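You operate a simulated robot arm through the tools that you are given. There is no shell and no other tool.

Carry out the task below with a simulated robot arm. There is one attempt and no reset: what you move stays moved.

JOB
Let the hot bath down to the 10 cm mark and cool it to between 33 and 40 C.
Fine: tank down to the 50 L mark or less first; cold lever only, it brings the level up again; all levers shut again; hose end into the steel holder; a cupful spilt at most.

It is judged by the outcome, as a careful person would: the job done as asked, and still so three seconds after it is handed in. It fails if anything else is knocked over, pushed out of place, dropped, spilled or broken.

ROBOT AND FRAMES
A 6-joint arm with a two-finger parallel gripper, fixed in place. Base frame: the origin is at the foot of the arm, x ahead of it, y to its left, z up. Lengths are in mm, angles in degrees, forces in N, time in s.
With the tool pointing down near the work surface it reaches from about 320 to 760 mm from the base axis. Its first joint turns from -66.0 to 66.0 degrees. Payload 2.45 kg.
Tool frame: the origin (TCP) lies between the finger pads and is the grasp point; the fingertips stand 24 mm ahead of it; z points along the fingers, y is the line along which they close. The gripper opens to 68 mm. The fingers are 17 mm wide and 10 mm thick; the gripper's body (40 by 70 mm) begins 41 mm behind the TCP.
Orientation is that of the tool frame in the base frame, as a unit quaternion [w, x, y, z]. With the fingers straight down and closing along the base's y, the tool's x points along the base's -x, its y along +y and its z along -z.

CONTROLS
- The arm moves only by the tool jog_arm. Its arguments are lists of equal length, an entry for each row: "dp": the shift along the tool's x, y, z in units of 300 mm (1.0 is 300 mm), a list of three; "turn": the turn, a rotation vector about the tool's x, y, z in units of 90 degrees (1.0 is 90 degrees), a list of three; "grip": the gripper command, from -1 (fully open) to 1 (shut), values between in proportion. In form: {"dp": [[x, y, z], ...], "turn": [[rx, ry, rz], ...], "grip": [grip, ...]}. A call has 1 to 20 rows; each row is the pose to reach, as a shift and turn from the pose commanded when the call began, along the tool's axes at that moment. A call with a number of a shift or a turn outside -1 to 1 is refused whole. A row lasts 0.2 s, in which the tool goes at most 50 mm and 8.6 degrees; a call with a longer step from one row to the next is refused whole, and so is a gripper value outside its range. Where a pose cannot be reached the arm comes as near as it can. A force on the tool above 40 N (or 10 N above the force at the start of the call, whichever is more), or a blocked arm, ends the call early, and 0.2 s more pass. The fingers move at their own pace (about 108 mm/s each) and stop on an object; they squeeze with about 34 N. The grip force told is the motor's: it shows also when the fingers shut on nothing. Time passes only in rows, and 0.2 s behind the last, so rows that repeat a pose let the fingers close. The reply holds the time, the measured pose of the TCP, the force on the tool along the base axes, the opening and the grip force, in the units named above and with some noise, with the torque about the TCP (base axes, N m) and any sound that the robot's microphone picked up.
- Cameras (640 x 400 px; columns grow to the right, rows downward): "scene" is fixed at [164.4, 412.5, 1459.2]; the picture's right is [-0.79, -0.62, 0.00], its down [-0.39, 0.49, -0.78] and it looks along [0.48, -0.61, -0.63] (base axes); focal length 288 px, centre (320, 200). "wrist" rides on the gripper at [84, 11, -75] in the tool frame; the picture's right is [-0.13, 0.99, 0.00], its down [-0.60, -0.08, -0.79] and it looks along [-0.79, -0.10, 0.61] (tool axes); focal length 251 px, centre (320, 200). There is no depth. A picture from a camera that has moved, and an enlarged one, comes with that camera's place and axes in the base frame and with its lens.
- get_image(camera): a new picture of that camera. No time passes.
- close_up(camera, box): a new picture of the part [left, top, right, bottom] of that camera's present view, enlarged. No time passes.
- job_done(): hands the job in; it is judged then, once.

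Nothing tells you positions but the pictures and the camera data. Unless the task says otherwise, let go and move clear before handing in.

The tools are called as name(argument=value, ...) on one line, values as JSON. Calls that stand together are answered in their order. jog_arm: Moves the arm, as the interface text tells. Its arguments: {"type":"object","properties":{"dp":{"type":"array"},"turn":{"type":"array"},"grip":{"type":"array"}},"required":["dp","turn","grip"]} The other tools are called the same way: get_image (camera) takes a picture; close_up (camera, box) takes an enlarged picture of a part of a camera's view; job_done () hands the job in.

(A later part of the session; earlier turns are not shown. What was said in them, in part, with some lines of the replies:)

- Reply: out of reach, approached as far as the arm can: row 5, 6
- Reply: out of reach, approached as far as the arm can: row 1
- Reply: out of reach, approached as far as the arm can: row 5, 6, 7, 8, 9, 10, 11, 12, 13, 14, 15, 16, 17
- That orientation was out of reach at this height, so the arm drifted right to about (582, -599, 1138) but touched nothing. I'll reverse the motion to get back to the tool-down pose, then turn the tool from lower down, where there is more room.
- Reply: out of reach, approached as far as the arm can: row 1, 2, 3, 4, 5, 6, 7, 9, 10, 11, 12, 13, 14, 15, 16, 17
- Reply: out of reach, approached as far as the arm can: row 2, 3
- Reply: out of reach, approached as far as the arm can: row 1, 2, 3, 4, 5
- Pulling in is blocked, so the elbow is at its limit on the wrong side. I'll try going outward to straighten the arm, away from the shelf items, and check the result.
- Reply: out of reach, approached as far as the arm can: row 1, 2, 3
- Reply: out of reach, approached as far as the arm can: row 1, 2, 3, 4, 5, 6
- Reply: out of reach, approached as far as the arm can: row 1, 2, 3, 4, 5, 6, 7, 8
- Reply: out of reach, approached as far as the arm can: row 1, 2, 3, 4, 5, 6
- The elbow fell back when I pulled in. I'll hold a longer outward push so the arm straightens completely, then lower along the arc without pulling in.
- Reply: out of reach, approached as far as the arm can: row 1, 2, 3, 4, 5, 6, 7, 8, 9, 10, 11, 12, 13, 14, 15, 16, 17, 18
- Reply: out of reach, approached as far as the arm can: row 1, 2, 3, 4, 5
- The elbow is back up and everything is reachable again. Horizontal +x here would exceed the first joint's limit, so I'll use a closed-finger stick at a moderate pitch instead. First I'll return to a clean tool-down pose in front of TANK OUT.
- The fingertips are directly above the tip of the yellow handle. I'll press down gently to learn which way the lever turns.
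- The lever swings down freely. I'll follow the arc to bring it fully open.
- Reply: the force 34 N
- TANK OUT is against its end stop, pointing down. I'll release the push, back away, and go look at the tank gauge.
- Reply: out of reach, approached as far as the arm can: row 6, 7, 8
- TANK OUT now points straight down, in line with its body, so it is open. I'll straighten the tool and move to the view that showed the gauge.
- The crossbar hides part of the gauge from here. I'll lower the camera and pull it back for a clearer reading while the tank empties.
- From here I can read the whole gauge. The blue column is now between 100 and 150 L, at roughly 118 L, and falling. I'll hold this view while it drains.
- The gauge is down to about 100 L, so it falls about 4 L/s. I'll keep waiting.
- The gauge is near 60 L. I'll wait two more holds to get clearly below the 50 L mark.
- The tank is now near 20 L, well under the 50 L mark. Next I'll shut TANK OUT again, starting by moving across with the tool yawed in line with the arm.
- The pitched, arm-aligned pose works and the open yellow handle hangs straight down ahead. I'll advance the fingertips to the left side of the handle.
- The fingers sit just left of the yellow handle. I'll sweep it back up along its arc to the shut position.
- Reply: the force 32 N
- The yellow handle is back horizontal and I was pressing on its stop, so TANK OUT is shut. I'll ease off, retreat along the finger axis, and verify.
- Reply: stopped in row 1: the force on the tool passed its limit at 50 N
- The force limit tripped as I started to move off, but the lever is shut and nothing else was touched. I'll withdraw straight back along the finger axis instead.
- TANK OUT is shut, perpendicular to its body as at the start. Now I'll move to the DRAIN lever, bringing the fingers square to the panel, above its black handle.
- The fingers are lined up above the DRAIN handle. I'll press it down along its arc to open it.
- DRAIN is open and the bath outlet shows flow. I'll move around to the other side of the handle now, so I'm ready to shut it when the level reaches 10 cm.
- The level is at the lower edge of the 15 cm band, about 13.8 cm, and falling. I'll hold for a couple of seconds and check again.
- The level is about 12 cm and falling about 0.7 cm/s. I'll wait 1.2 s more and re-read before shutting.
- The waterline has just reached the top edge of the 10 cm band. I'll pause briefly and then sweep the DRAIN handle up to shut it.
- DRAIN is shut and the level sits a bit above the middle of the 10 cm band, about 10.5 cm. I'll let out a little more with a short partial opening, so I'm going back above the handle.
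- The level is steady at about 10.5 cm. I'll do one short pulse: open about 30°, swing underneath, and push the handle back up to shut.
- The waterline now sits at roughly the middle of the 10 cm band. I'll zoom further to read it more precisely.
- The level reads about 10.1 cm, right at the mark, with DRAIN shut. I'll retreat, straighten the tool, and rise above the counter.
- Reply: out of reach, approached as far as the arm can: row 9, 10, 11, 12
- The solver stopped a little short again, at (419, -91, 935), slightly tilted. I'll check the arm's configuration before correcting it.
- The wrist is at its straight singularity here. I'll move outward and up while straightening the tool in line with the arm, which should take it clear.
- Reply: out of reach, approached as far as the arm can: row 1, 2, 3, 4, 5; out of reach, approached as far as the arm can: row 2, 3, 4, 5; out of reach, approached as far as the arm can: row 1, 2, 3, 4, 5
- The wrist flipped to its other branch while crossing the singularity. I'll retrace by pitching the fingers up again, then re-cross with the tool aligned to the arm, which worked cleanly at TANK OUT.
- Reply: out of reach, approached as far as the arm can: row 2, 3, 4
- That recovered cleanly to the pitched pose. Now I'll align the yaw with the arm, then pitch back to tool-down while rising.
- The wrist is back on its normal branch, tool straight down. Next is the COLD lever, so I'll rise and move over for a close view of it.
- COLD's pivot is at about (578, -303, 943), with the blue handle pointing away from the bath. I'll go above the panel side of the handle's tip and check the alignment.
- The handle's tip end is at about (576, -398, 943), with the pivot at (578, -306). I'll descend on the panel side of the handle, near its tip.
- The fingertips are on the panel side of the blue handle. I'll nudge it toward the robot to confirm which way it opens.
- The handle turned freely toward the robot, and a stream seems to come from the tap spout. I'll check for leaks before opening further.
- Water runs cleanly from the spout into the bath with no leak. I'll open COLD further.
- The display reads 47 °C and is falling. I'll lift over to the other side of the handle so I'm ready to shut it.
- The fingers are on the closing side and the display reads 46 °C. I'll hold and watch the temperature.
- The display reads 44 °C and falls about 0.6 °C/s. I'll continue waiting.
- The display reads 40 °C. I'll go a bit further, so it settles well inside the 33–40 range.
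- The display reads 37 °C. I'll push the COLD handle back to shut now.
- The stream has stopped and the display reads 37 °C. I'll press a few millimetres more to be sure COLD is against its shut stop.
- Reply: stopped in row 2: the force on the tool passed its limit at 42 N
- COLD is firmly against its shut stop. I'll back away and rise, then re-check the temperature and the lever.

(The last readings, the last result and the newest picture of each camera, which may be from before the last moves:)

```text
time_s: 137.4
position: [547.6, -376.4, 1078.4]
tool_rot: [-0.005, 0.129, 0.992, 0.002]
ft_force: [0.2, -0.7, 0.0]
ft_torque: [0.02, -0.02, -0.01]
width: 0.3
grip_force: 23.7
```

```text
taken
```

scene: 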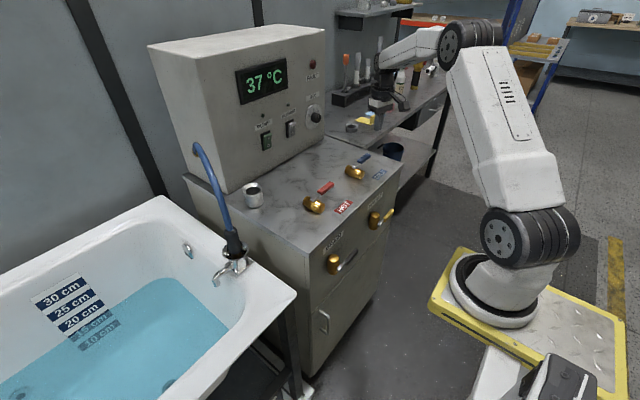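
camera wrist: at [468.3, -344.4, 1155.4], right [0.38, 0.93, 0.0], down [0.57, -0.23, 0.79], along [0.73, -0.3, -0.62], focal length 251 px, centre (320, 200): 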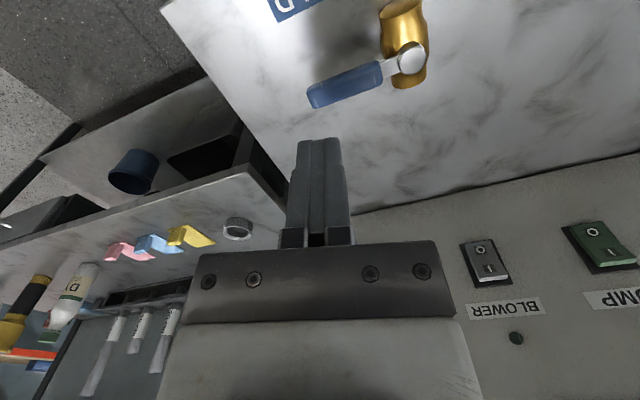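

The bath holds at 37 °C and all four levers are at their shut positions. Next is the hose end, so I'll move over toward the bath side and inspect it.

jog_arm(dp=[[0.044, 0.126, 0], [0.087, 0.253, 0], [0.131, 0.379, 0], [0.175, 0.505, 0], [0.219, 0.631, 0], [0.262, 0.758, 0], [0.306, 0.884, 0], [0.306, 0.884, 0]], turn=[[0, 0, -0.024], [0, 0, -0.048], [0, 0, -0.072], [0, 0, -0.095], [0, 0, -0.119], [0, 0, -0.143], [0, 0, -0.167], [0, 0, -0.167]], grip=[-1, -1, -1, -1, -1, -1, -1, -1])

get_image(camera="wrist")

```text
time_s: 139.2
position: [527.1, -97.5, 1077.2]
tool_rot: [-0.005, -0.002, 1.0, 0.003]
ft_force: [-0.4, -0.1, 0.7]
ft_torque: [-0.01, 0.01, 0.03]
width: 67.9
grip_force: 0.1
```

```text
taken
camera wrist: at [441.8, -87.4, 1155.3], right [0.13, 0.99, 0.0], down [0.61, -0.08, 0.79], along [0.78, -0.1, -0.62], focal length 251 px, centre (320, 200)
```

wrist: 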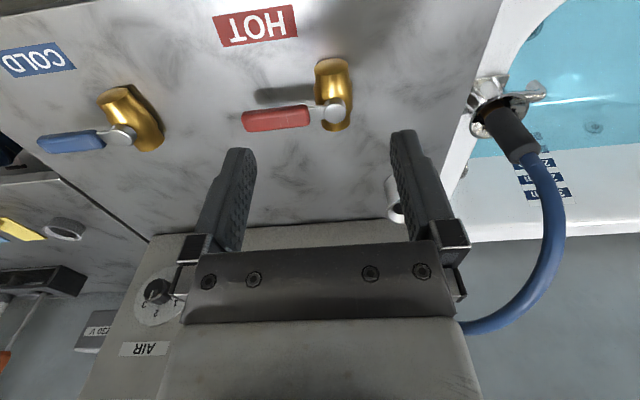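

jog_arm(dp=[[-0.01, 0.115, 0.01], [-0.02, 0.23, 0.02], [-0.03, 0.345, 0.03], [-0.04, 0.46, 0.04], [-0.05, 0.575, 0.05], [-0.06, 0.69, 0.057], [-0.06, 0.69, 0.057]], turn=[[0, 0, -0.022], [0, 0, -0.044], [0, 0, -0.066], [0, 0, -0.089], [0, 0, -0.111], [0, 0, -0.133], [0, 0, -0.133]], grip=[-1, -1, -1, -1, -1, -1, -1])

get_image(camera="wrist")

get_image(camera="scene")

```text
time_s: 140.8
position: [542.2, 112.7, 1063.7]
tool_rot: [-0.005, -0.105, 0.994, 0.003]
ft_force: [-0.2, 0.3, -0.3]
ft_torque: [-0.02, 0.0, -0.02]
width: 67.9
grip_force: 0.1
```

```text
taken
camera wrist: at [457.3, 105.2, 1140.4], right [-0.08, 1.0, 0.01], down [0.61, 0.05, 0.79], along [0.78, 0.07, -0.62], focal length 251 px, centre (320, 200)
```

wrist: 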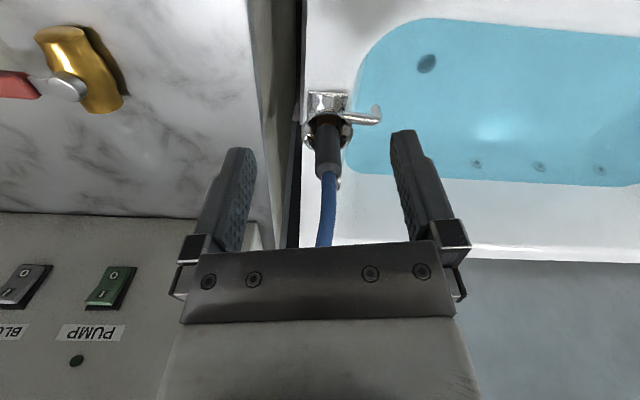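

```text
taken
```

scene: 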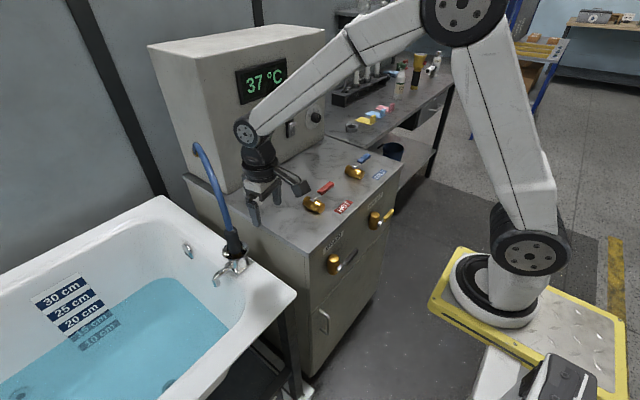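

I have a good view of the hose grip in the tap funnel, with the blue hose leading up and away toward the panel box. I'll zoom in on it and on the steel cup.

close_up(camera="wrist", box=[280, 70, 400, 200])

close_up(camera="scene", box=[215, 160, 290, 230])

close_up(camera="scene", box=[180, 130, 260, 290])

```text
3.08 times, centred on (340, 135) of wrist
camera zoom: at [457.3, 105.2, 1140.4], right [-0.08, 1.0, 0.01], down [0.61, 0.05, 0.79], along [0.78, 0.07, -0.62], focal length 774 px, centre (258, 400)
```

zoom: 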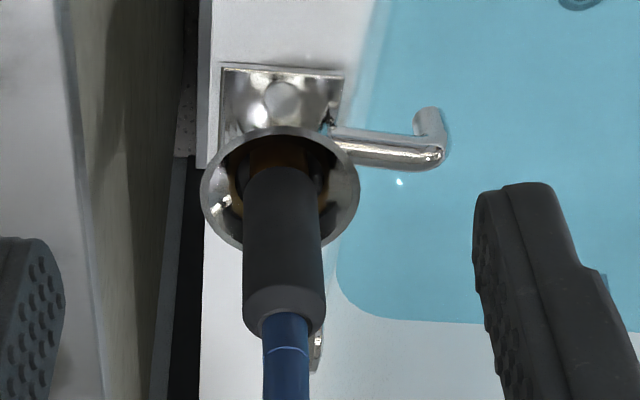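

```text
5.71 times, centred on (252, 195) of scene
camera zoom: at [164.4, 412.5, 1459.2], right [-0.79, -0.62, 0.0], down [-0.39, 0.49, -0.78], along [0.48, -0.61, -0.63], focal length 1644 px, centre (706, 229)
```

zoom: 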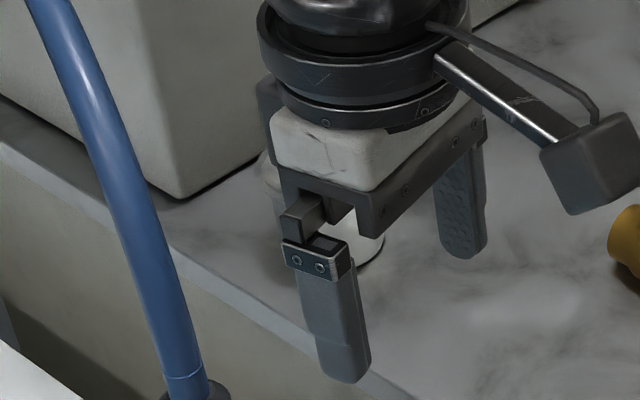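

```text
2.50 times, centred on (220, 210) of scene
camera zoom: at [164.4, 412.5, 1459.2], right [-0.79, -0.62, 0.0], down [-0.39, 0.49, -0.78], along [0.48, -0.61, -0.63], focal length 719 px, centre (570, 175)
```

zoom: 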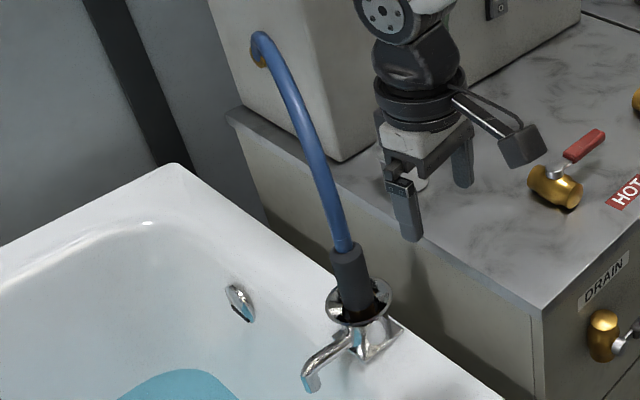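

The grip is about 35 mm across, nearly vertical at (681, 137), with its top near z 913 and the funnel rim near z 835. I'll pitch the tool forward with the fingers open, aligned with the arm, to approach it from the side.

jog_arm(dp=[[0, 0, 0], [0, 0, 0], [0, 0, 0], [0, 0, 0], [0, 0, 0], [0, 0, 0]], turn=[[0, -0.078, 0], [0, -0.156, 0], [0, -0.233, 0], [0, -0.311, 0], [0, -0.389, 0], [0, -0.389, 0]], grip=[-1, -1, -1, -1, -1, -1])

```text
time_s: 142.2
position: [542.9, 110.8, 1063.0]
tool_rot: [0.295, -0.1, 0.95, 0.035]
ft_force: [0.7, 0.6, 0.5]
ft_torque: [0.01, 0.0, 0.01]
width: 68.1
grip_force: 0.0
```

jog_arm(dp=[[0, 0, 0], [0, 0, 0], [0, 0, 0], [0, 0, 0], [0, 0, 0], [0, 0, 0]], turn=[[0, -0.078, 0], [0, -0.156, 0], [0, -0.233, 0], [0, -0.311, 0], [0, -0.389, 0], [0, -0.389, 0]], grip=[-1, -1, -1, -1, -1, -1])

get_image(camera="wrist")

get_image(camera="scene")

```text
time_s: 143.7
position: [543.3, 110.9, 1063.6]
tool_rot: [0.568, -0.085, 0.816, 0.063]
ft_force: [-0.6, -0.4, 0.0]
ft_torque: [-0.01, -0.04, 0.02]
width: 68.1
grip_force: 0.1
```

```text
taken
camera wrist: at [441.0, 101.4, 1010.5], right [-0.16, 0.98, 0.13], down [-0.5, -0.19, 0.84], along [0.85, 0.07, 0.52], focal length 251 px, centre (320, 200)
```

wrist: 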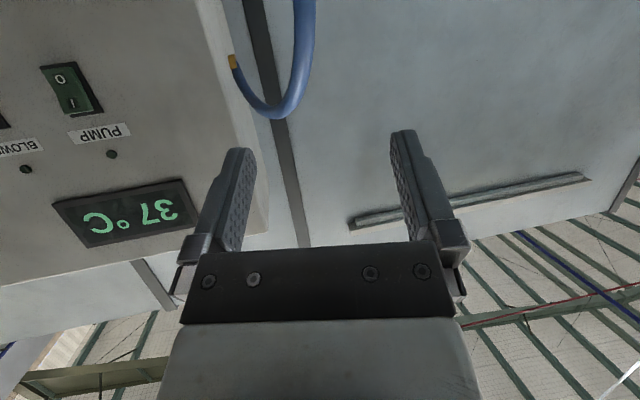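

```text
taken
```

scene: 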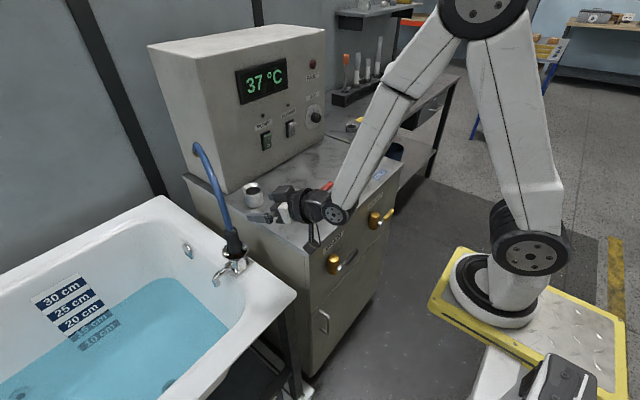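

The 70° pitch works. I'll move to a pre-grasp point about 80 mm short of the hose grip.

jog_arm(dp=[[0.08, -0.003, 0.075], [0.16, -0.006, 0.15], [0.24, -0.009, 0.225], [0.31, -0.012, 0.3], [0.381, -0.015, 0.372], [0.381, -0.015, 0.372]], turn=[[0, 0, 0], [0, 0, 0], [0, 0, 0], [0, 0, 0], [0, 0, 0], [0, 0, 0]], grip=[-1, -1, -1, -1, -1, -1])

get_image(camera="wrist")

close_up(camera="scene", box=[180, 160, 340, 300])

```text
time_s: 145.1
position: [607.0, 122.2, 917.2]
tool_rot: [0.566, -0.085, 0.817, 0.063]
ft_force: [0.3, 0.0, -1.1]
ft_torque: [-0.04, 0.0, -0.02]
width: 68.1
grip_force: 0.0
```

```text
taken
camera wrist: at [505.7, 111.4, 866.2], right [-0.16, 0.98, 0.13], down [-0.5, -0.19, 0.84], along [0.85, 0.07, 0.52], focal length 251 px, centre (320, 200)
```

wrist: 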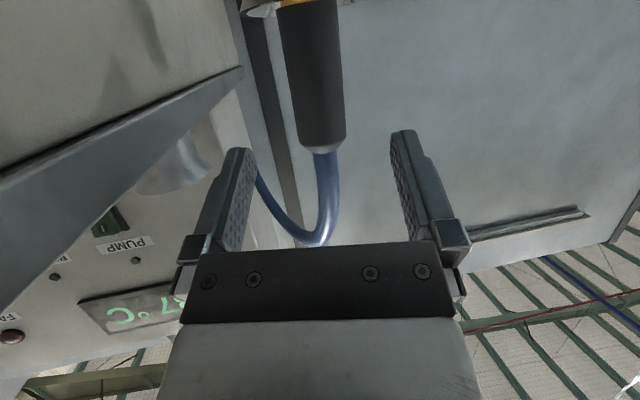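

```text
2.86 times, centred on (260, 230) of scene
camera zoom: at [164.4, 412.5, 1459.2], right [-0.79, -0.62, 0.0], down [-0.39, 0.49, -0.78], along [0.48, -0.61, -0.63], focal length 822 px, centre (491, 114)
```

zoom: 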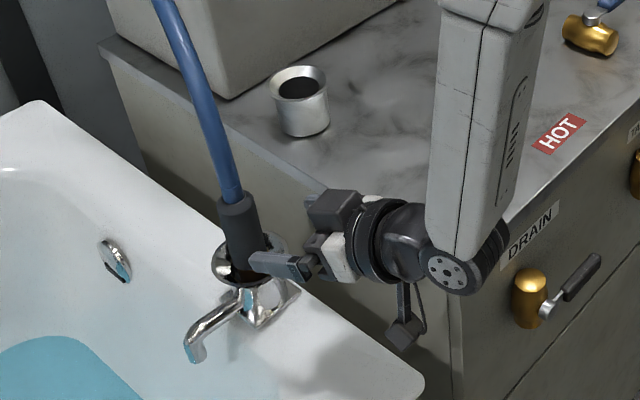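

The hose grip is centred between the open fingers. I'll advance along the finger axis to surround it.

jog_arm(dp=[[0, 0, 0.06], [0, 0, 0.12], [0, 0, 0.18], [0, 0, 0.24], [0, 0, 0.265]], turn=[[0, 0, 0], [0, 0, 0], [0, 0, 0], [0, 0, 0], [0, 0, 0]], grip=[-1, -1, -1, -1, -1])

get_image(camera="wrist")

close_up(camera="scene", box=[180, 160, 340, 300])

```text
time_s: 146.2
position: [678.2, 137.3, 888.8]
tool_rot: [0.567, -0.084, 0.817, 0.062]
ft_force: [0.3, -0.4, 0.4]
ft_torque: [0.01, 0.0, -0.01]
width: 68.0
grip_force: 0.0
```

```text
taken
camera wrist: at [577.5, 127.8, 836.8], right [-0.16, 0.98, 0.13], down [-0.5, -0.19, 0.84], along [0.85, 0.07, 0.52], focal length 251 px, centre (320, 200)
```

wrist: 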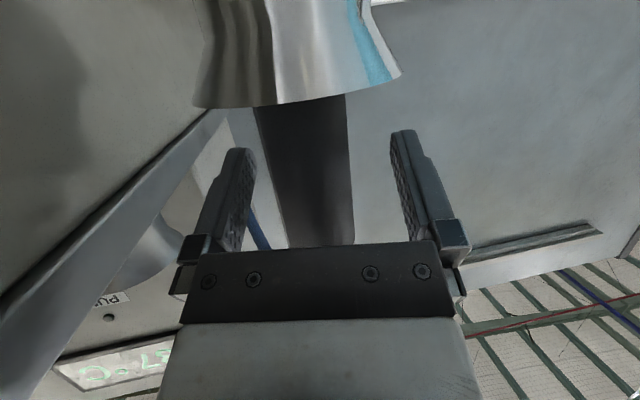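

```text
2.86 times, centred on (260, 230) of scene
camera zoom: at [164.4, 412.5, 1459.2], right [-0.79, -0.62, 0.0], down [-0.39, 0.49, -0.78], along [0.48, -0.61, -0.63], focal length 822 px, centre (491, 114)
```

zoom: 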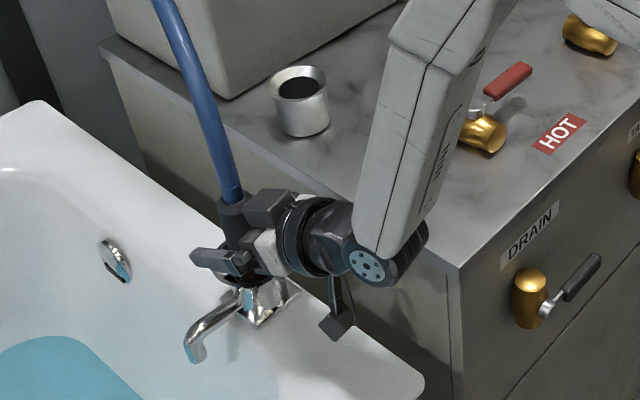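

The grip is well between the fingers. I'll close on it.

jog_arm(dp=[[0, 0, 0], [0, 0, 0], [0, 0, 0], [0, 0, 0]], turn=[[0, 0, 0], [0, 0, 0], [0, 0, 0], [0, 0, 0]], grip=[1, 1, 1, 1])

get_image(camera="wrist")

```text
time_s: 147.2
position: [678.9, 138.6, 889.7]
tool_rot: [0.566, -0.085, 0.817, 0.063]
ft_force: [1.0, -0.9, 0.3]
ft_torque: [-0.12, -0.02, -0.01]
width: 32.9
grip_force: 34.0
```

```text
taken
camera wrist: at [577.4, 127.7, 836.9], right [-0.16, 0.98, 0.13], down [-0.5, -0.19, 0.84], along [0.85, 0.07, 0.52], focal length 251 px, centre (320, 200)
```

wrist: 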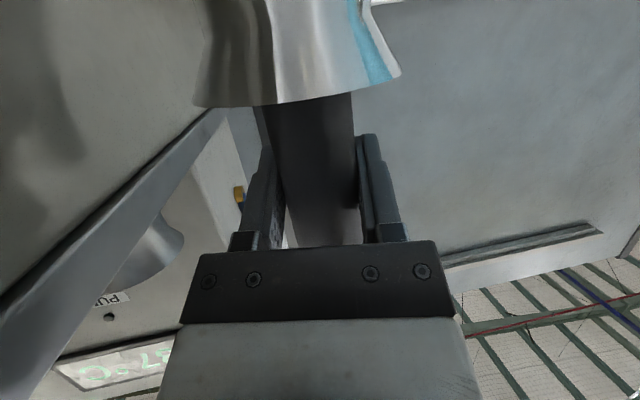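

I have a firm hold at 33 mm width. I'll lift straight up slowly and watch the force.

jog_arm(dp=[[-0.031, 0, -0.012], [-0.063, 0, -0.023], [-0.094, 0, -0.035], [-0.125, 0, -0.046], [-0.156, 0, -0.058]], turn=[[0, 0, 0], [0, 0, 0], [0, 0, 0], [0, 0, 0], [0, 0, 0]], grip=[1, 1, 1, 1, 1])

close_up(camera="scene", box=[180, 160, 340, 300])

get_image(camera="wrist")

```text
time_s: 148.4
position: [679.8, 135.9, 938.5]
tool_rot: [0.566, -0.085, 0.818, 0.062]
ft_force: [-0.4, 0.1, -1.2]
ft_torque: [-0.05, -0.02, 0.06]
width: 32.3
grip_force: 33.9
```

```text
2.86 times, centred on (260, 230) of scene
camera zoom: at [164.4, 412.5, 1459.2], right [-0.79, -0.62, 0.0], down [-0.39, 0.49, -0.78], along [0.48, -0.61, -0.63], focal length 822 px, centre (491, 114)
```

zoom: 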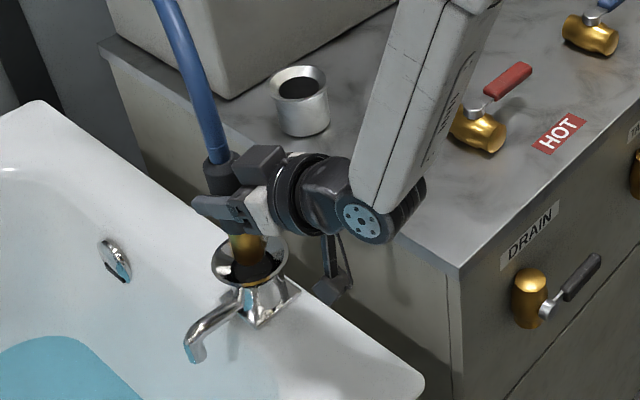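

```text
taken
camera wrist: at [578.0, 126.2, 886.8], right [-0.16, 0.98, 0.13], down [-0.5, -0.19, 0.84], along [0.85, 0.07, 0.52], focal length 251 px, centre (320, 200)
```

wrist: 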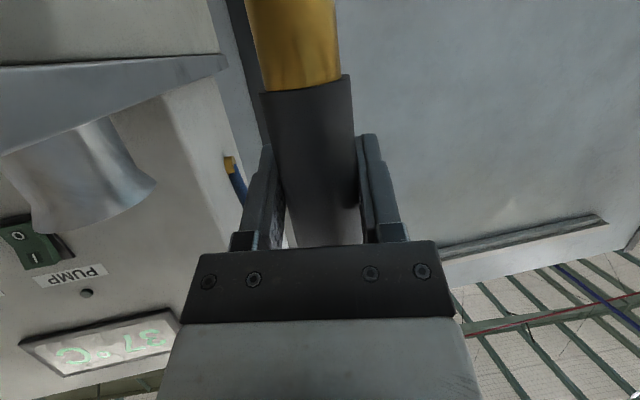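

The brass nozzle is sliding up out of the tap. I'll keep lifting to bring it clear.

jog_arm(dp=[[-0.047, 0, -0.017], [-0.094, 0, -0.035], [-0.141, 0, -0.052], [-0.188, 0, -0.069], [-0.235, 0, -0.087], [-0.235, 0, -0.087]], turn=[[0, 0, 0], [0, 0, 0], [0, 0, 0], [0, 0, 0], [0, 0, 0], [0, 0, 0]], grip=[1, 1, 1, 1, 1, 1])

close_up(camera="scene", box=[180, 130, 340, 290])

get_image(camera="wrist")

```text
time_s: 149.8
position: [679.4, 137.6, 1014.7]
tool_rot: [0.566, -0.085, 0.817, 0.063]
ft_force: [-0.7, -0.6, -1.7]
ft_torque: [0.01, 0.0, 0.05]
width: 32.6
grip_force: 33.6
```

```text
2.50 times, centred on (260, 210) of scene
camera zoom: at [164.4, 412.5, 1459.2], right [-0.79, -0.62, 0.0], down [-0.39, 0.49, -0.78], along [0.48, -0.61, -0.63], focal length 719 px, centre (470, 175)
```

zoom: 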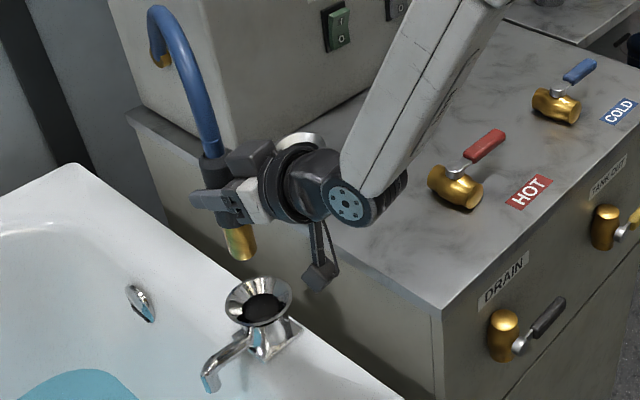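

```text
taken
camera wrist: at [578.6, 127.2, 961.8], right [-0.16, 0.98, 0.13], down [-0.5, -0.19, 0.84], along [0.85, 0.07, 0.52], focal length 251 px, centre (320, 200)
```

wrist: 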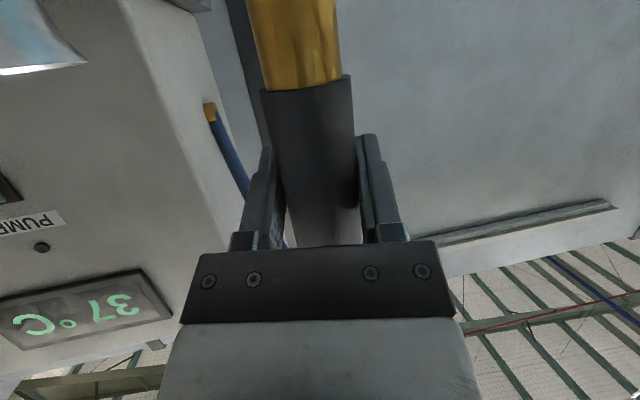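

The nozzle is fully out of the tap, extending about 100 mm below the grasp point. I'll zoom in to measure its tilt before carrying it to the steel holder.

close_up(camera="scene", box=[235, 180, 295, 240])

close_up(camera="wrist", box=[220, 0, 420, 130])

close_up(camera="scene", box=[180, 170, 260, 240])

```text
6.67 times, centred on (265, 210) of scene
camera zoom: at [164.4, 412.5, 1459.2], right [-0.79, -0.62, 0.0], down [-0.39, 0.49, -0.78], along [0.48, -0.61, -0.63], focal length 1918 px, centre (687, 133)
```

zoom: 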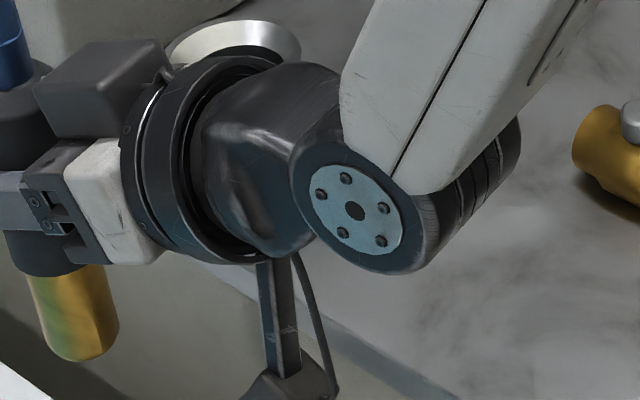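

```text
3.08 times, centred on (320, 65) of wrist
camera zoom: at [578.6, 127.2, 961.8], right [-0.16, 0.98, 0.13], down [-0.5, -0.19, 0.84], along [0.85, 0.07, 0.52], focal length 774 px, centre (320, 615)
```

zoom: 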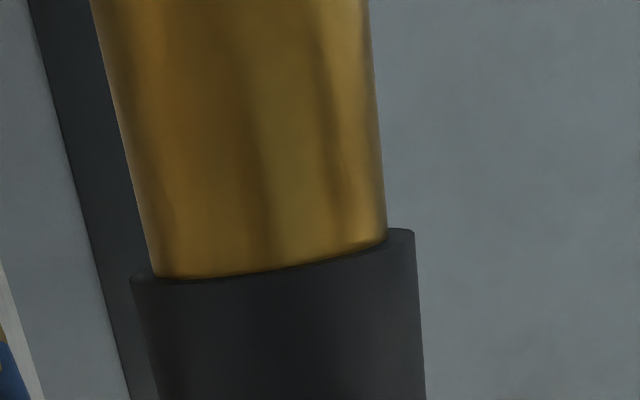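

```text
5.71 times, centred on (220, 205) of scene
camera zoom: at [164.4, 412.5, 1459.2], right [-0.79, -0.62, 0.0], down [-0.39, 0.49, -0.78], along [0.48, -0.61, -0.63], focal length 1644 px, centre (891, 171)
```

zoom: 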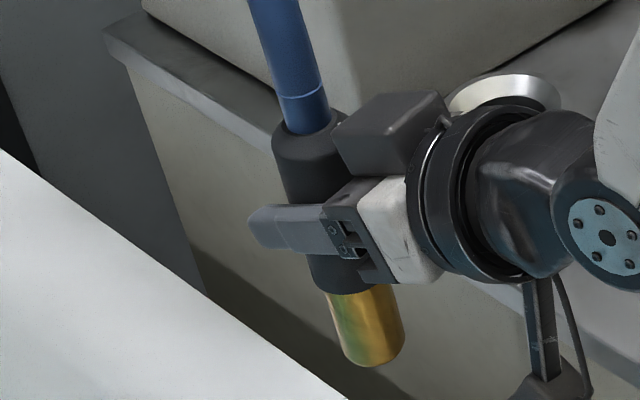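

The nozzle is roughly 29 mm across and leans a few degrees. I'll lift a little more and pitch the tool slightly to bring the nozzle upright.

jog_arm(dp=[[-0.05, 0, -0.019], [-0.1, 0, -0.037], [-0.15, 0, -0.056], [-0.203, 0, -0.075], [-0.203, 0, -0.075]], turn=[[0, -0.018, 0], [0, -0.037, 0], [0, -0.055, 0], [0, -0.074, 0], [0, -0.074, 0]], grip=[1, 1, 1, 1, 1])

close_up(camera="scene", box=[180, 140, 270, 230])

get_image(camera="wrist")

```text
time_s: 151.1
position: [681.4, 137.7, 1077.3]
tool_rot: [0.613, -0.08, 0.783, 0.066]
ft_force: [0.3, 0.6, -1.6]
ft_torque: [0.04, 0.0, -0.01]
width: 32.9
grip_force: 34.1
```

```text
4.44 times, centred on (225, 185) of scene
camera zoom: at [164.4, 412.5, 1459.2], right [-0.79, -0.62, 0.0], down [-0.39, 0.49, -0.78], along [0.48, -0.61, -0.63], focal length 1279 px, centre (742, 267)
```

zoom: 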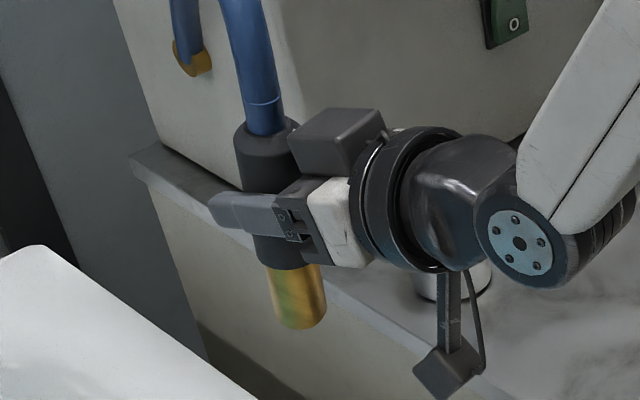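

```text
taken
camera wrist: at [586.7, 128.5, 1014.5], right [-0.18, 0.98, 0.13], down [-0.59, -0.21, 0.78], along [0.78, 0.06, 0.62], focal length 251 px, centre (320, 200)
```

wrist: 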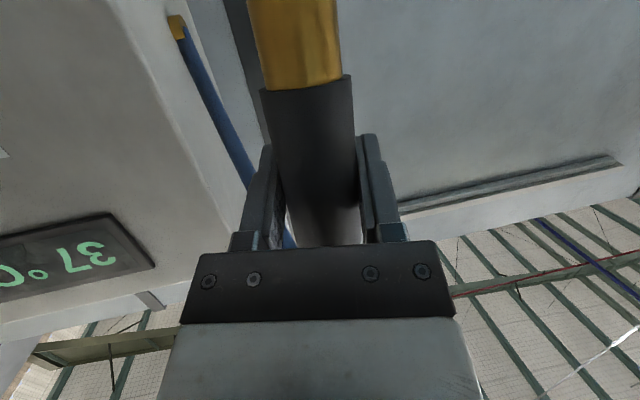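

The nozzle follows rigidly, and I over-corrected the tilt slightly. I'll undo part of it while carrying the nozzle across to above the steel holder, keeping it well above the rim.

jog_arm(dp=[[-0.004, -0.08, 0.012], [-0.008, -0.16, 0.024], [-0.012, -0.24, 0.036], [-0.016, -0.32, 0.048], [-0.02, -0.4, 0.06], [-0.02, -0.472, 0.07], [-0.02, -0.472, 0.07]], turn=[[0, 0.01, 0], [0, 0.02, 0], [0, 0.03, 0], [0, 0.04, 0], [0, 0.05, 0], [0, 0.05, 0], [0, 0.05, 0]], grip=[1, 1, 1, 1, 1, 1, 1])

close_up(camera="scene", box=[210, 130, 300, 220])

get_image(camera="wrist")

get_image(camera="scene")

```text
time_s: 152.7
position: [729.6, 1.1, 1080.7]
tool_rot: [0.582, -0.083, 0.807, 0.064]
ft_force: [0.4, -0.5, -2.4]
ft_torque: [0.02, -0.01, 0.01]
width: 32.5
grip_force: 34.5
```

```text
4.44 times, centred on (255, 175) of scene
camera zoom: at [164.4, 412.5, 1459.2], right [-0.79, -0.62, 0.0], down [-0.39, 0.49, -0.78], along [0.48, -0.61, -0.63], focal length 1279 px, centre (609, 311)
```

zoom: 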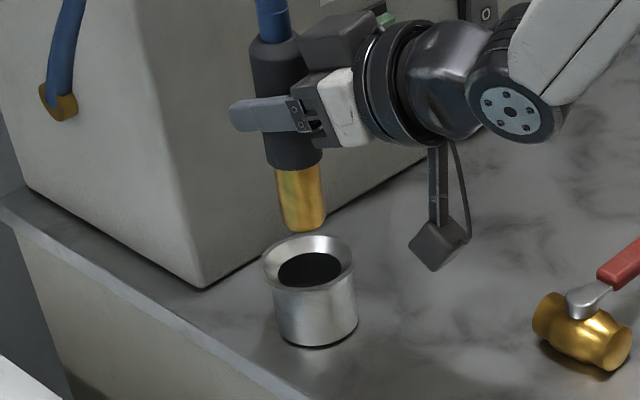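

```text
taken
camera wrist: at [630.7, -8.5, 1024.1], right [-0.17, 0.98, 0.13], down [-0.53, -0.2, 0.82], along [0.83, 0.07, 0.55], focal length 251 px, centre (320, 200)
```

wrist: 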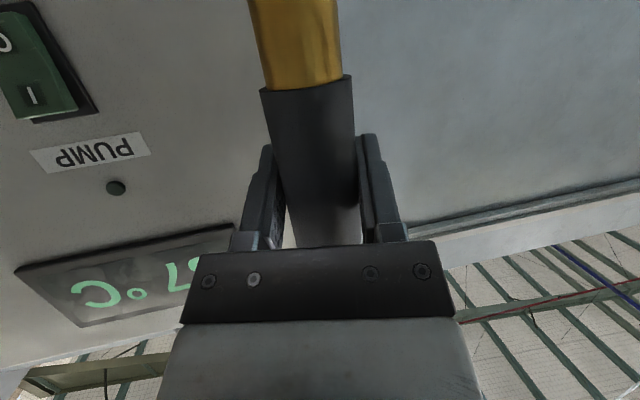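

```text
taken
```

scene: 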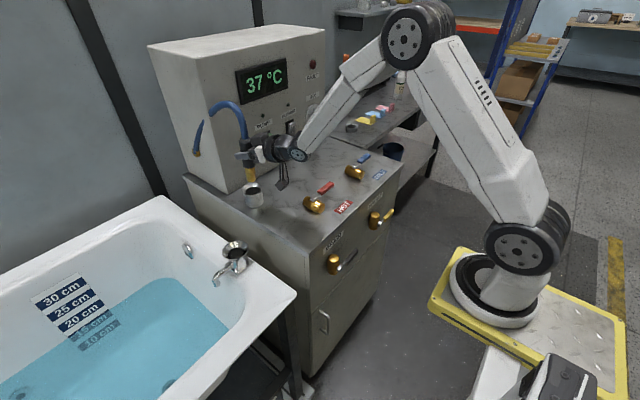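

The nozzle hangs just above the steel holder, nearly vertical and within 2–3 mm of centre. I'll nudge it into line and lower it until it is just above the rim.

jog_arm(dp=[[0.02, 0.005, 0.01], [0.043, 0.005, 0.019], [0.065, 0.005, 0.028], [0.086, 0.005, 0.037], [0.086, 0.005, 0.037]], turn=[[0, 0, 0], [0, 0, 0], [0, 0, 0], [0, 0, 0], [0, 0, 0]], grip=[1, 1, 1, 1, 1])

close_up(camera="scene", box=[215, 150, 285, 220])

```text
time_s: 153.8
position: [733.5, 2.7, 1051.4]
tool_rot: [0.582, -0.083, 0.806, 0.064]
ft_force: [0.0, 0.0, -1.4]
ft_torque: [0.0, 0.0, 0.03]
width: 32.4
grip_force: 34.2
```

```text
5.71 times, centred on (250, 185) of scene
camera zoom: at [164.4, 412.5, 1459.2], right [-0.79, -0.62, 0.0], down [-0.39, 0.49, -0.78], along [0.48, -0.61, -0.63], focal length 1644 px, centre (720, 286)
```

zoom: 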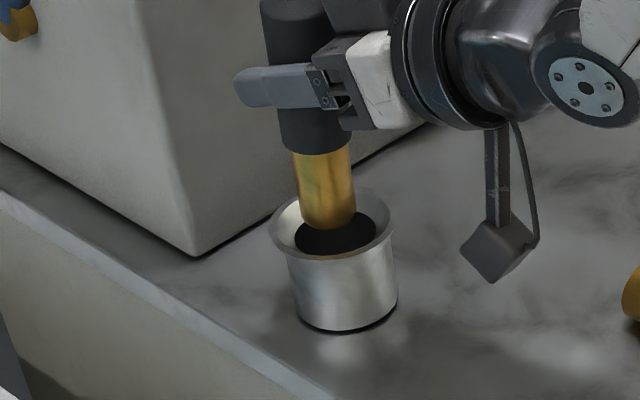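

The nozzle end is centred over the holder's opening. I'll lower it in slowly, watching the force.

jog_arm(dp=[[0.019, 0, 0.006], [0.038, 0, 0.013], [0.057, 0, 0.019], [0.076, 0, 0.025], [0.095, 0, 0.032]], turn=[[0, 0, 0], [0, 0, 0], [0, 0, 0], [0, 0, 0], [0, 0, 0]], grip=[1, 1, 1, 1, 1])

close_up(camera="scene", box=[215, 150, 285, 220])

```text
time_s: 155.1
position: [732.3, 3.6, 1019.2]
tool_rot: [0.582, -0.084, 0.806, 0.064]
ft_force: [-0.2, -0.9, -1.8]
ft_torque: [-0.01, 0.02, 0.02]
width: 32.4
grip_force: 34.0
```

```text
5.71 times, centred on (250, 185) of scene
camera zoom: at [164.4, 412.5, 1459.2], right [-0.79, -0.62, 0.0], down [-0.39, 0.49, -0.78], along [0.48, -0.61, -0.63], focal length 1644 px, centre (720, 286)
```

zoom: 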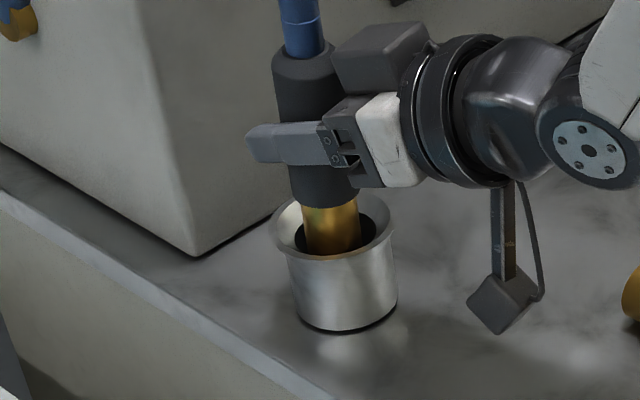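

The nozzle is entering the holder with no contact force. I'll continue down gently.

jog_arm(dp=[[0.013, 0, 0.0042], [0.025, 0, 0.0084], [0.038, 0, 0.0126], [0.048, 0, 0.016]], turn=[[0, 0, 0], [0, 0, 0], [0, 0, 0], [0, 0, 0]], grip=[1, 1, 1, 1])

close_up(camera="scene", box=[215, 150, 285, 220])

```text
time_s: 156.1
position: [733.2, 4.8, 1005.7]
tool_rot: [0.582, -0.085, 0.806, 0.065]
ft_force: [-0.6, -0.5, -2.3]
ft_torque: [0.01, -0.01, 0.02]
width: 32.6
grip_force: 34.2
```

```text
5.71 times, centred on (250, 185) of scene
camera zoom: at [164.4, 412.5, 1459.2], right [-0.79, -0.62, 0.0], down [-0.39, 0.49, -0.78], along [0.48, -0.61, -0.63], focal length 1644 px, centre (720, 286)
```

zoom: 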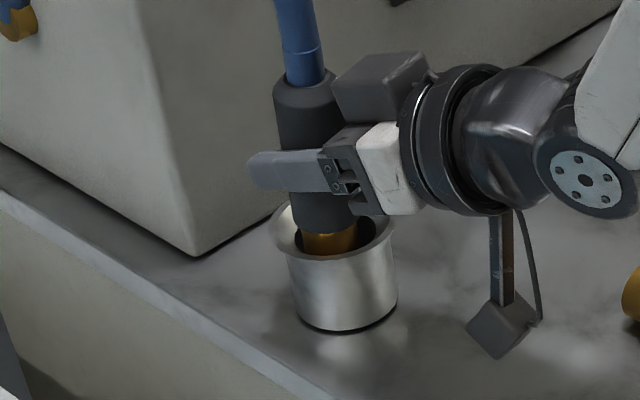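

jog_arm(dp=[[0.008, 0, 0.0026], [0.016, 0, 0.0053], [0.024, 0, 0.008], [0.032, 0, 0.0106]], turn=[[0, 0, 0], [0, 0, 0], [0, 0, 0], [0, 0, 0]], grip=[1, 1, 1, 1])

close_up(camera="scene", box=[215, 150, 285, 220])

```text
time_s: 157.1
position: [733.9, 5.1, 999.4]
tool_rot: [0.587, -0.084, 0.803, 0.065]
ft_force: [-7.3, 1.8, 24.2]
ft_torque: [0.06, 0.85, 0.02]
width: 32.2
grip_force: 33.8
```

```text
5.71 times, centred on (250, 185) of scene
camera zoom: at [163.6, 412.6, 1459.2], right [-0.79, -0.62, 0.0], down [-0.39, 0.49, -0.78], along [0.48, -0.61, -0.63], focal length 1644 px, centre (720, 286)
```

zoom: 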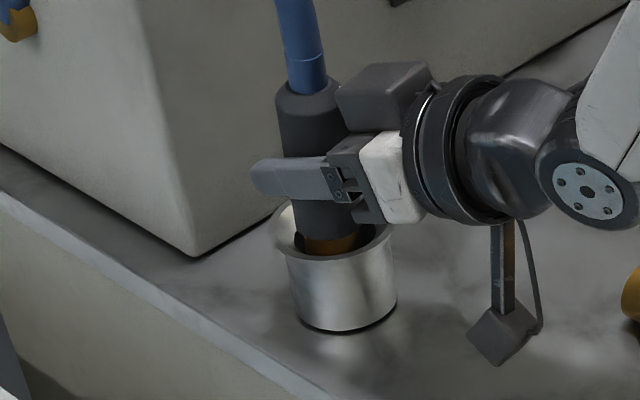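

The nozzle has bottomed out in the holder at about 24 N. I'll ease up slightly and open the fingers just a little, to see that it stays put.

jog_arm(dp=[[-0.01, 0, -0.0035], [-0.01, 0, -0.0035], [-0.01, 0, -0.0035], [-0.01, 0, -0.0035]], turn=[[0, 0, 0], [0, 0, 0], [0, 0, 0], [0, 0, 0]], grip=[1, 1, -0.1, -0.2])

close_up(camera="scene", box=[205, 130, 285, 220])

get_image(camera="wrist")

```text
time_s: 158.1
position: [733.7, 4.4, 996.9]
tool_rot: [0.582, -0.083, 0.807, 0.064]
ft_force: [0.4, -0.4, 0.0]
ft_torque: [0.0, 0.0, -0.02]
width: 41.0
grip_force: 0.1
```

```text
4.44 times, centred on (245, 175) of scene
camera zoom: at [164.4, 412.5, 1459.2], right [-0.79, -0.62, 0.0], down [-0.39, 0.49, -0.78], along [0.48, -0.61, -0.63], focal length 1279 px, centre (653, 311)
```

zoom: 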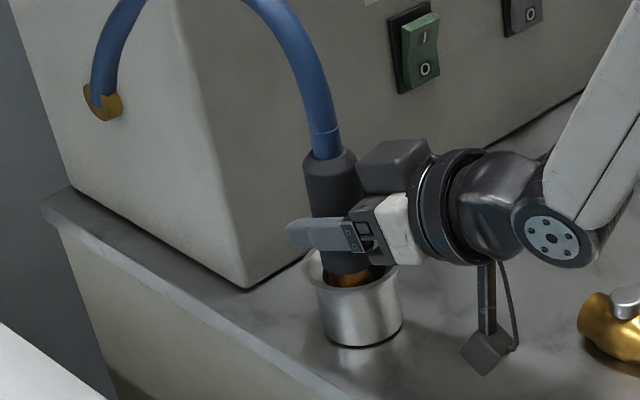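

```text
taken
camera wrist: at [633.7, -5.6, 942.1], right [-0.17, 0.98, 0.13], down [-0.53, -0.2, 0.82], along [0.83, 0.07, 0.55], focal length 251 px, centre (320, 200)
```

wrist: 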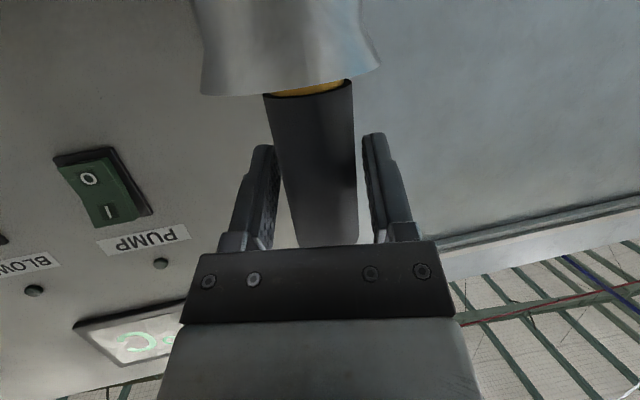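

The hose end stands in the holder on its own and the fingers carry no load. I'll open fully and withdraw straight back, then up.

jog_arm(dp=[[0, 0, 0], [0, 0, 0], [0, 0, -0.04], [0, 0, -0.1], [0, 0, -0.17], [0, 0, -0.24], [-0.06, 0, -0.28], [-0.15, 0, -0.32]], turn=[[0, 0, 0], [0, 0, 0], [0, 0, 0], [0, 0, 0], [0, 0, 0], [0, 0, 0], [0, 0, 0], [0, 0, 0]], grip=[-0.6, -1, -1, -1, -1, -1, -1, -1])

close_up(camera="scene", box=[205, 130, 285, 220])

get_image(camera="scene")

get_image(camera="wrist")

```text
time_s: 159.8
position: [659.7, -12.1, 1070.1]
tool_rot: [0.581, -0.084, 0.807, 0.065]
ft_force: [0.4, 0.8, -0.7]
ft_torque: [0.01, 0.01, 0.03]
width: 68.0
grip_force: 0.0
```

```text
4.44 times, centred on (245, 175) of scene
camera zoom: at [164.4, 412.5, 1459.2], right [-0.79, -0.62, 0.0], down [-0.39, 0.49, -0.78], along [0.48, -0.61, -0.63], focal length 1279 px, centre (653, 311)
```

zoom: 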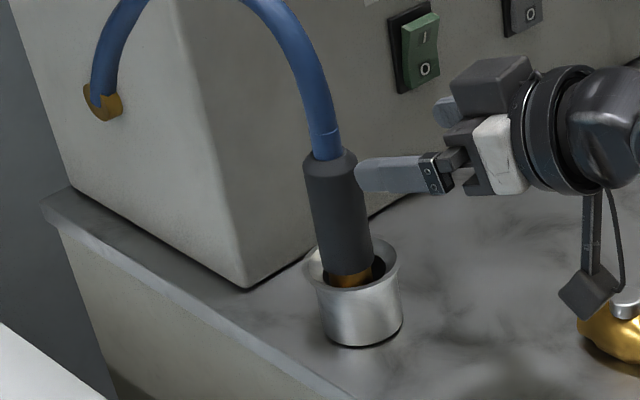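

```text
taken
```

scene: 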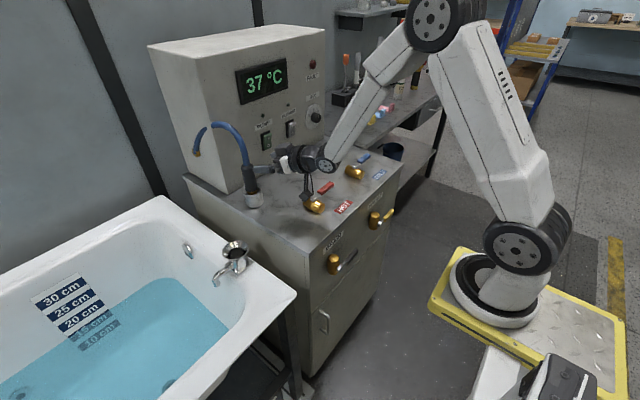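

```text
taken
camera wrist: at [559.9, -21.1, 1014.5], right [-0.17, 0.98, 0.13], down [-0.53, -0.2, 0.82], along [0.83, 0.07, 0.55], focal length 251 px, centre (320, 200)
```

wrist: 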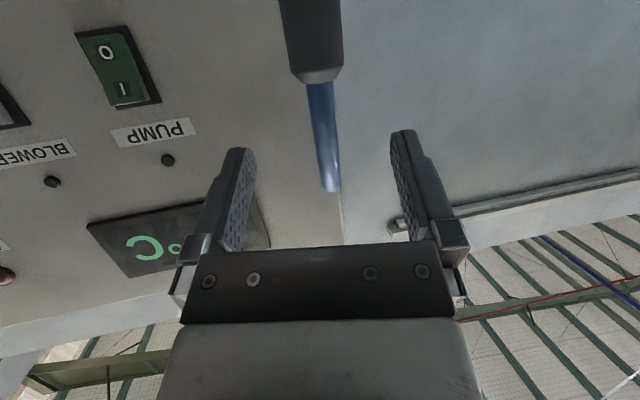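

The hose end is resting in the steel holder and the display shows 37 °C. I'll move further clear and then inspect everything.

jog_arm(dp=[[-0.03, 0.01, -0.06], [-0.06, 0.02, -0.12], [-0.095, 0.032, -0.185], [-0.128, 0.043, -0.249], [-0.128, 0.043, -0.249], [-0.128, 0.043, -0.249]], turn=[[0, 0, 0], [0, 0, 0], [0, 0, 0], [0, 0, 0], [0, 0, 0], [0, 0, 0]], grip=[-1, -1, -1, -1, -1, -1])

close_up(camera="scene", box=[290, 130, 420, 290])

close_up(camera="scene", box=[180, 110, 290, 230])

close_up(camera="scene", box=[0, 230, 300, 400])

get_image(camera="scene")

```text
time_s: 161.2
position: [598.3, -12.4, 1131.6]
tool_rot: [0.582, -0.084, 0.807, 0.064]
ft_force: [0.1, 0.1, -0.3]
ft_torque: [0.02, -0.01, -0.03]
width: 68.1
grip_force: 0.0
```

```text
2.50 times, centred on (355, 210) of scene
camera zoom: at [164.4, 412.5, 1459.2], right [-0.79, -0.62, 0.0], down [-0.39, 0.49, -0.78], along [0.48, -0.61, -0.63], focal length 719 px, centre (232, 175)
```

zoom: 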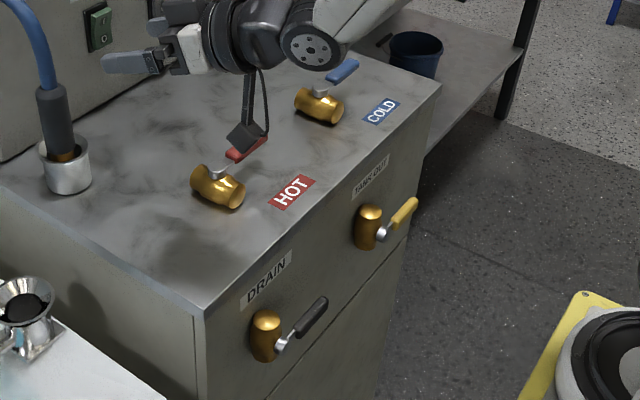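

```text
3.33 times, centred on (235, 170) of scene
camera zoom: at [164.4, 412.5, 1459.2], right [-0.79, -0.62, 0.0], down [-0.39, 0.49, -0.78], along [0.48, -0.61, -0.63], focal length 959 px, centre (603, 300)
```

zoom: 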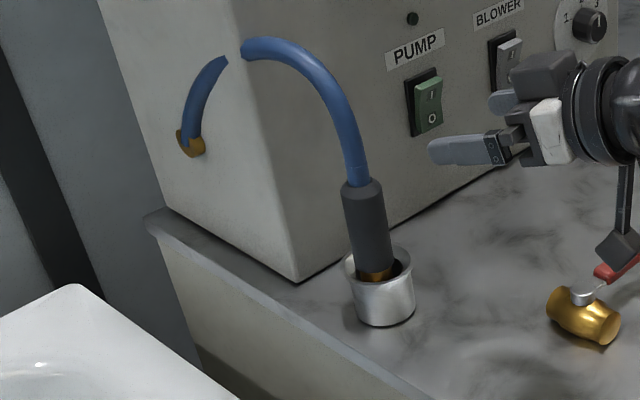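

```text
2.13 times, centred on (150, 315) of scene
camera zoom: at [164.4, 412.5, 1459.2], right [-0.79, -0.62, 0.0], down [-0.39, 0.49, -0.78], along [0.48, -0.61, -0.63], focal length 614 px, centre (683, -45)
```

zoom: 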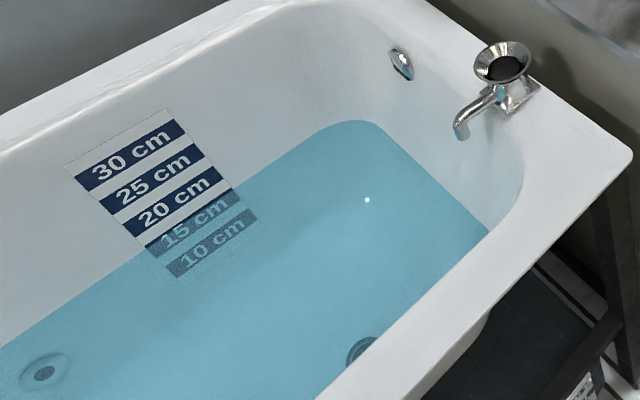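

```text
taken
```

scene: 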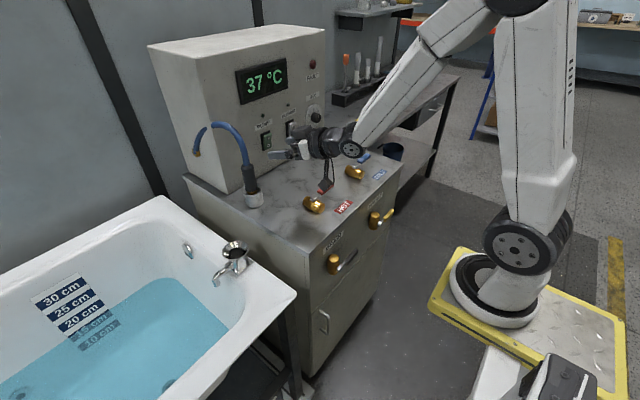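

The bath is at 37 °C, the hose is in the holder, and the levers look shut. I'll raise the arm a bit and wait a few seconds to confirm that nothing drifts.

jog_arm(dp=[[-0.06, 0, -0.02], [-0.12, 0, -0.04], [-0.18, 0, -0.06], [-0.24, 0, -0.08], [-0.24, 0, -0.08], [-0.24, 0, -0.08], [-0.24, 0, -0.08], [-0.24, 0, -0.08], [-0.24, 0, -0.08], [-0.24, 0, -0.08], [-0.24, 0, -0.08], [-0.24, 0, -0.08], [-0.24, 0, -0.08], [-0.24, 0, -0.08]], turn=[[0, 0, 0], [0, 0, 0], [0, 0, 0], [0, 0, 0], [0, 0, 0], [0, 0, 0], [0, 0, 0], [0, 0, 0], [0, 0, 0], [0, 0, 0], [0, 0, 0], [0, 0, 0], [0, 0, 0], [0, 0, 0]], grip=[-1, -1, -1, -1, -1, -1, -1, -1, -1, -1, -1, -1, -1, -1])

get_image(camera="scene")

close_up(camera="scene", box=[280, 130, 420, 290])

close_up(camera="scene", box=[180, 110, 290, 230])

close_up(camera="scene", box=[180, 210, 330, 400])

```text
time_s: 164.2
position: [596.4, -14.6, 1205.1]
tool_rot: [0.582, -0.084, 0.806, 0.065]
ft_force: [-1.3, 0.8, 0.8]
ft_torque: [-0.03, -0.05, 0.0]
width: 67.9
grip_force: 0.1
```

```text
taken
```

scene: 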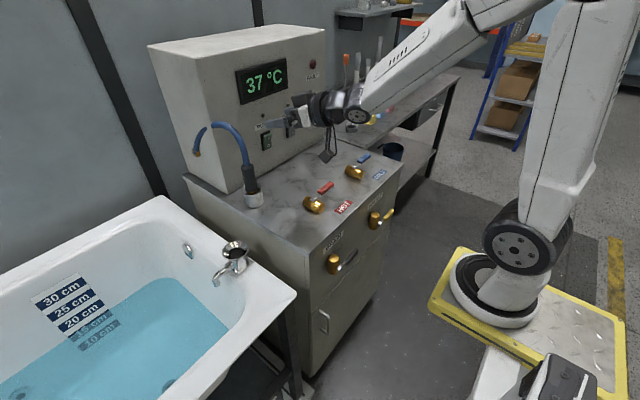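

```text
2.50 times, centred on (350, 210) of scene
camera zoom: at [164.4, 412.5, 1459.2], right [-0.79, -0.62, 0.0], down [-0.39, 0.49, -0.78], along [0.48, -0.61, -0.63], focal length 719 px, centre (245, 175)
```

zoom: 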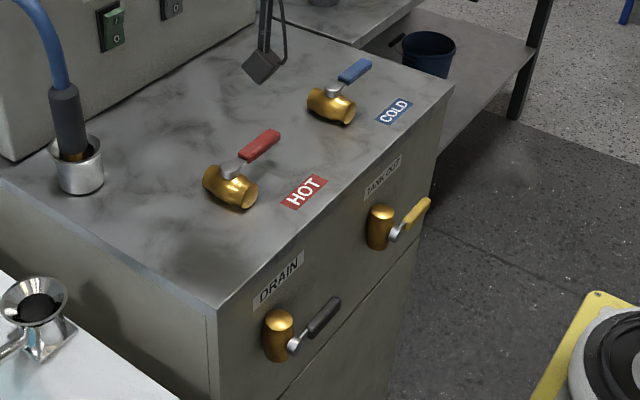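

```text
3.33 times, centred on (235, 170) of scene
camera zoom: at [164.4, 412.5, 1459.2], right [-0.79, -0.62, 0.0], down [-0.39, 0.49, -0.78], along [0.48, -0.61, -0.63], focal length 959 px, centre (603, 300)
```

zoom: 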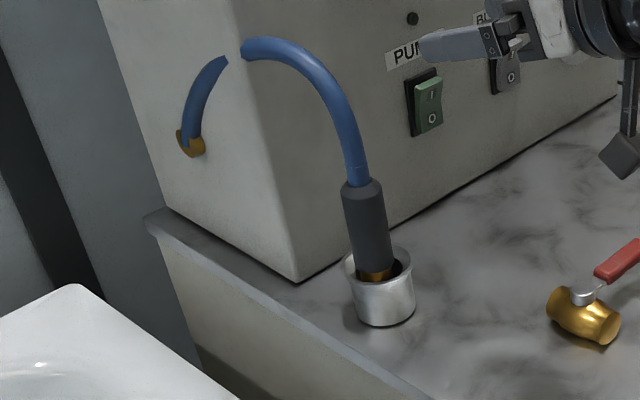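

```text
2.11 times, centred on (255, 305) of scene
camera zoom: at [164.4, 412.5, 1459.2], right [-0.79, -0.62, 0.0], down [-0.39, 0.49, -0.78], along [0.48, -0.61, -0.63], focal length 606 px, centre (457, -21)
```

zoom: 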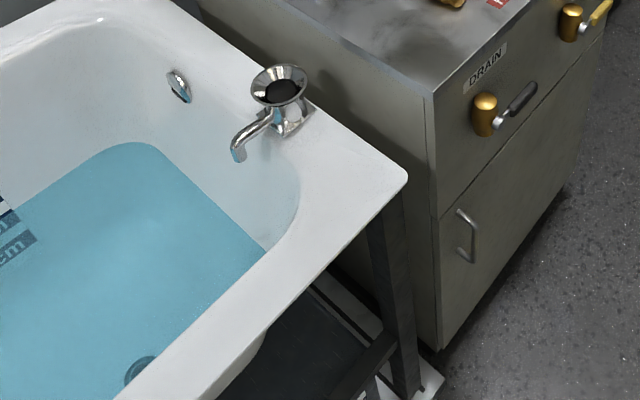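

Everything has held steady for several seconds: the bath is at 37 °C, all four levers are in their shut positions, and no water is running from the tap. The hose end sits in the steel holder, I see no spilled water, and the arm is clear. I'm handing the job in.

job_done()

```text
The job is handed in.
```

The bath is at 37 °C, all four levers are shut, and the hose end is in the steel holder. I've handed the job in.

- **Tank:** I opened TANK OUT first and let the tank down to about 20 L, well under the 50 L mark, then shut it.
- **Level:** I drained the bath to about 10.1 cm, reading the middle of the "10 cm" label band as the mark. It took one short second opening of DRAIN to get there.
- **Cooling:** I used the COLD lever only. It brought the level back up past the 15 cm mark, and the display stayed at 37 °C after I shut it.
- **Spills:** I saw no water on the counter, rim or floor.

While turning the levers the arm twice ended up in an awkward position and had to work its way out. Twice it pressed a lever's end stop hard enough to trip the force limit. As far as I could see, nothing was knocked or moved out of place.
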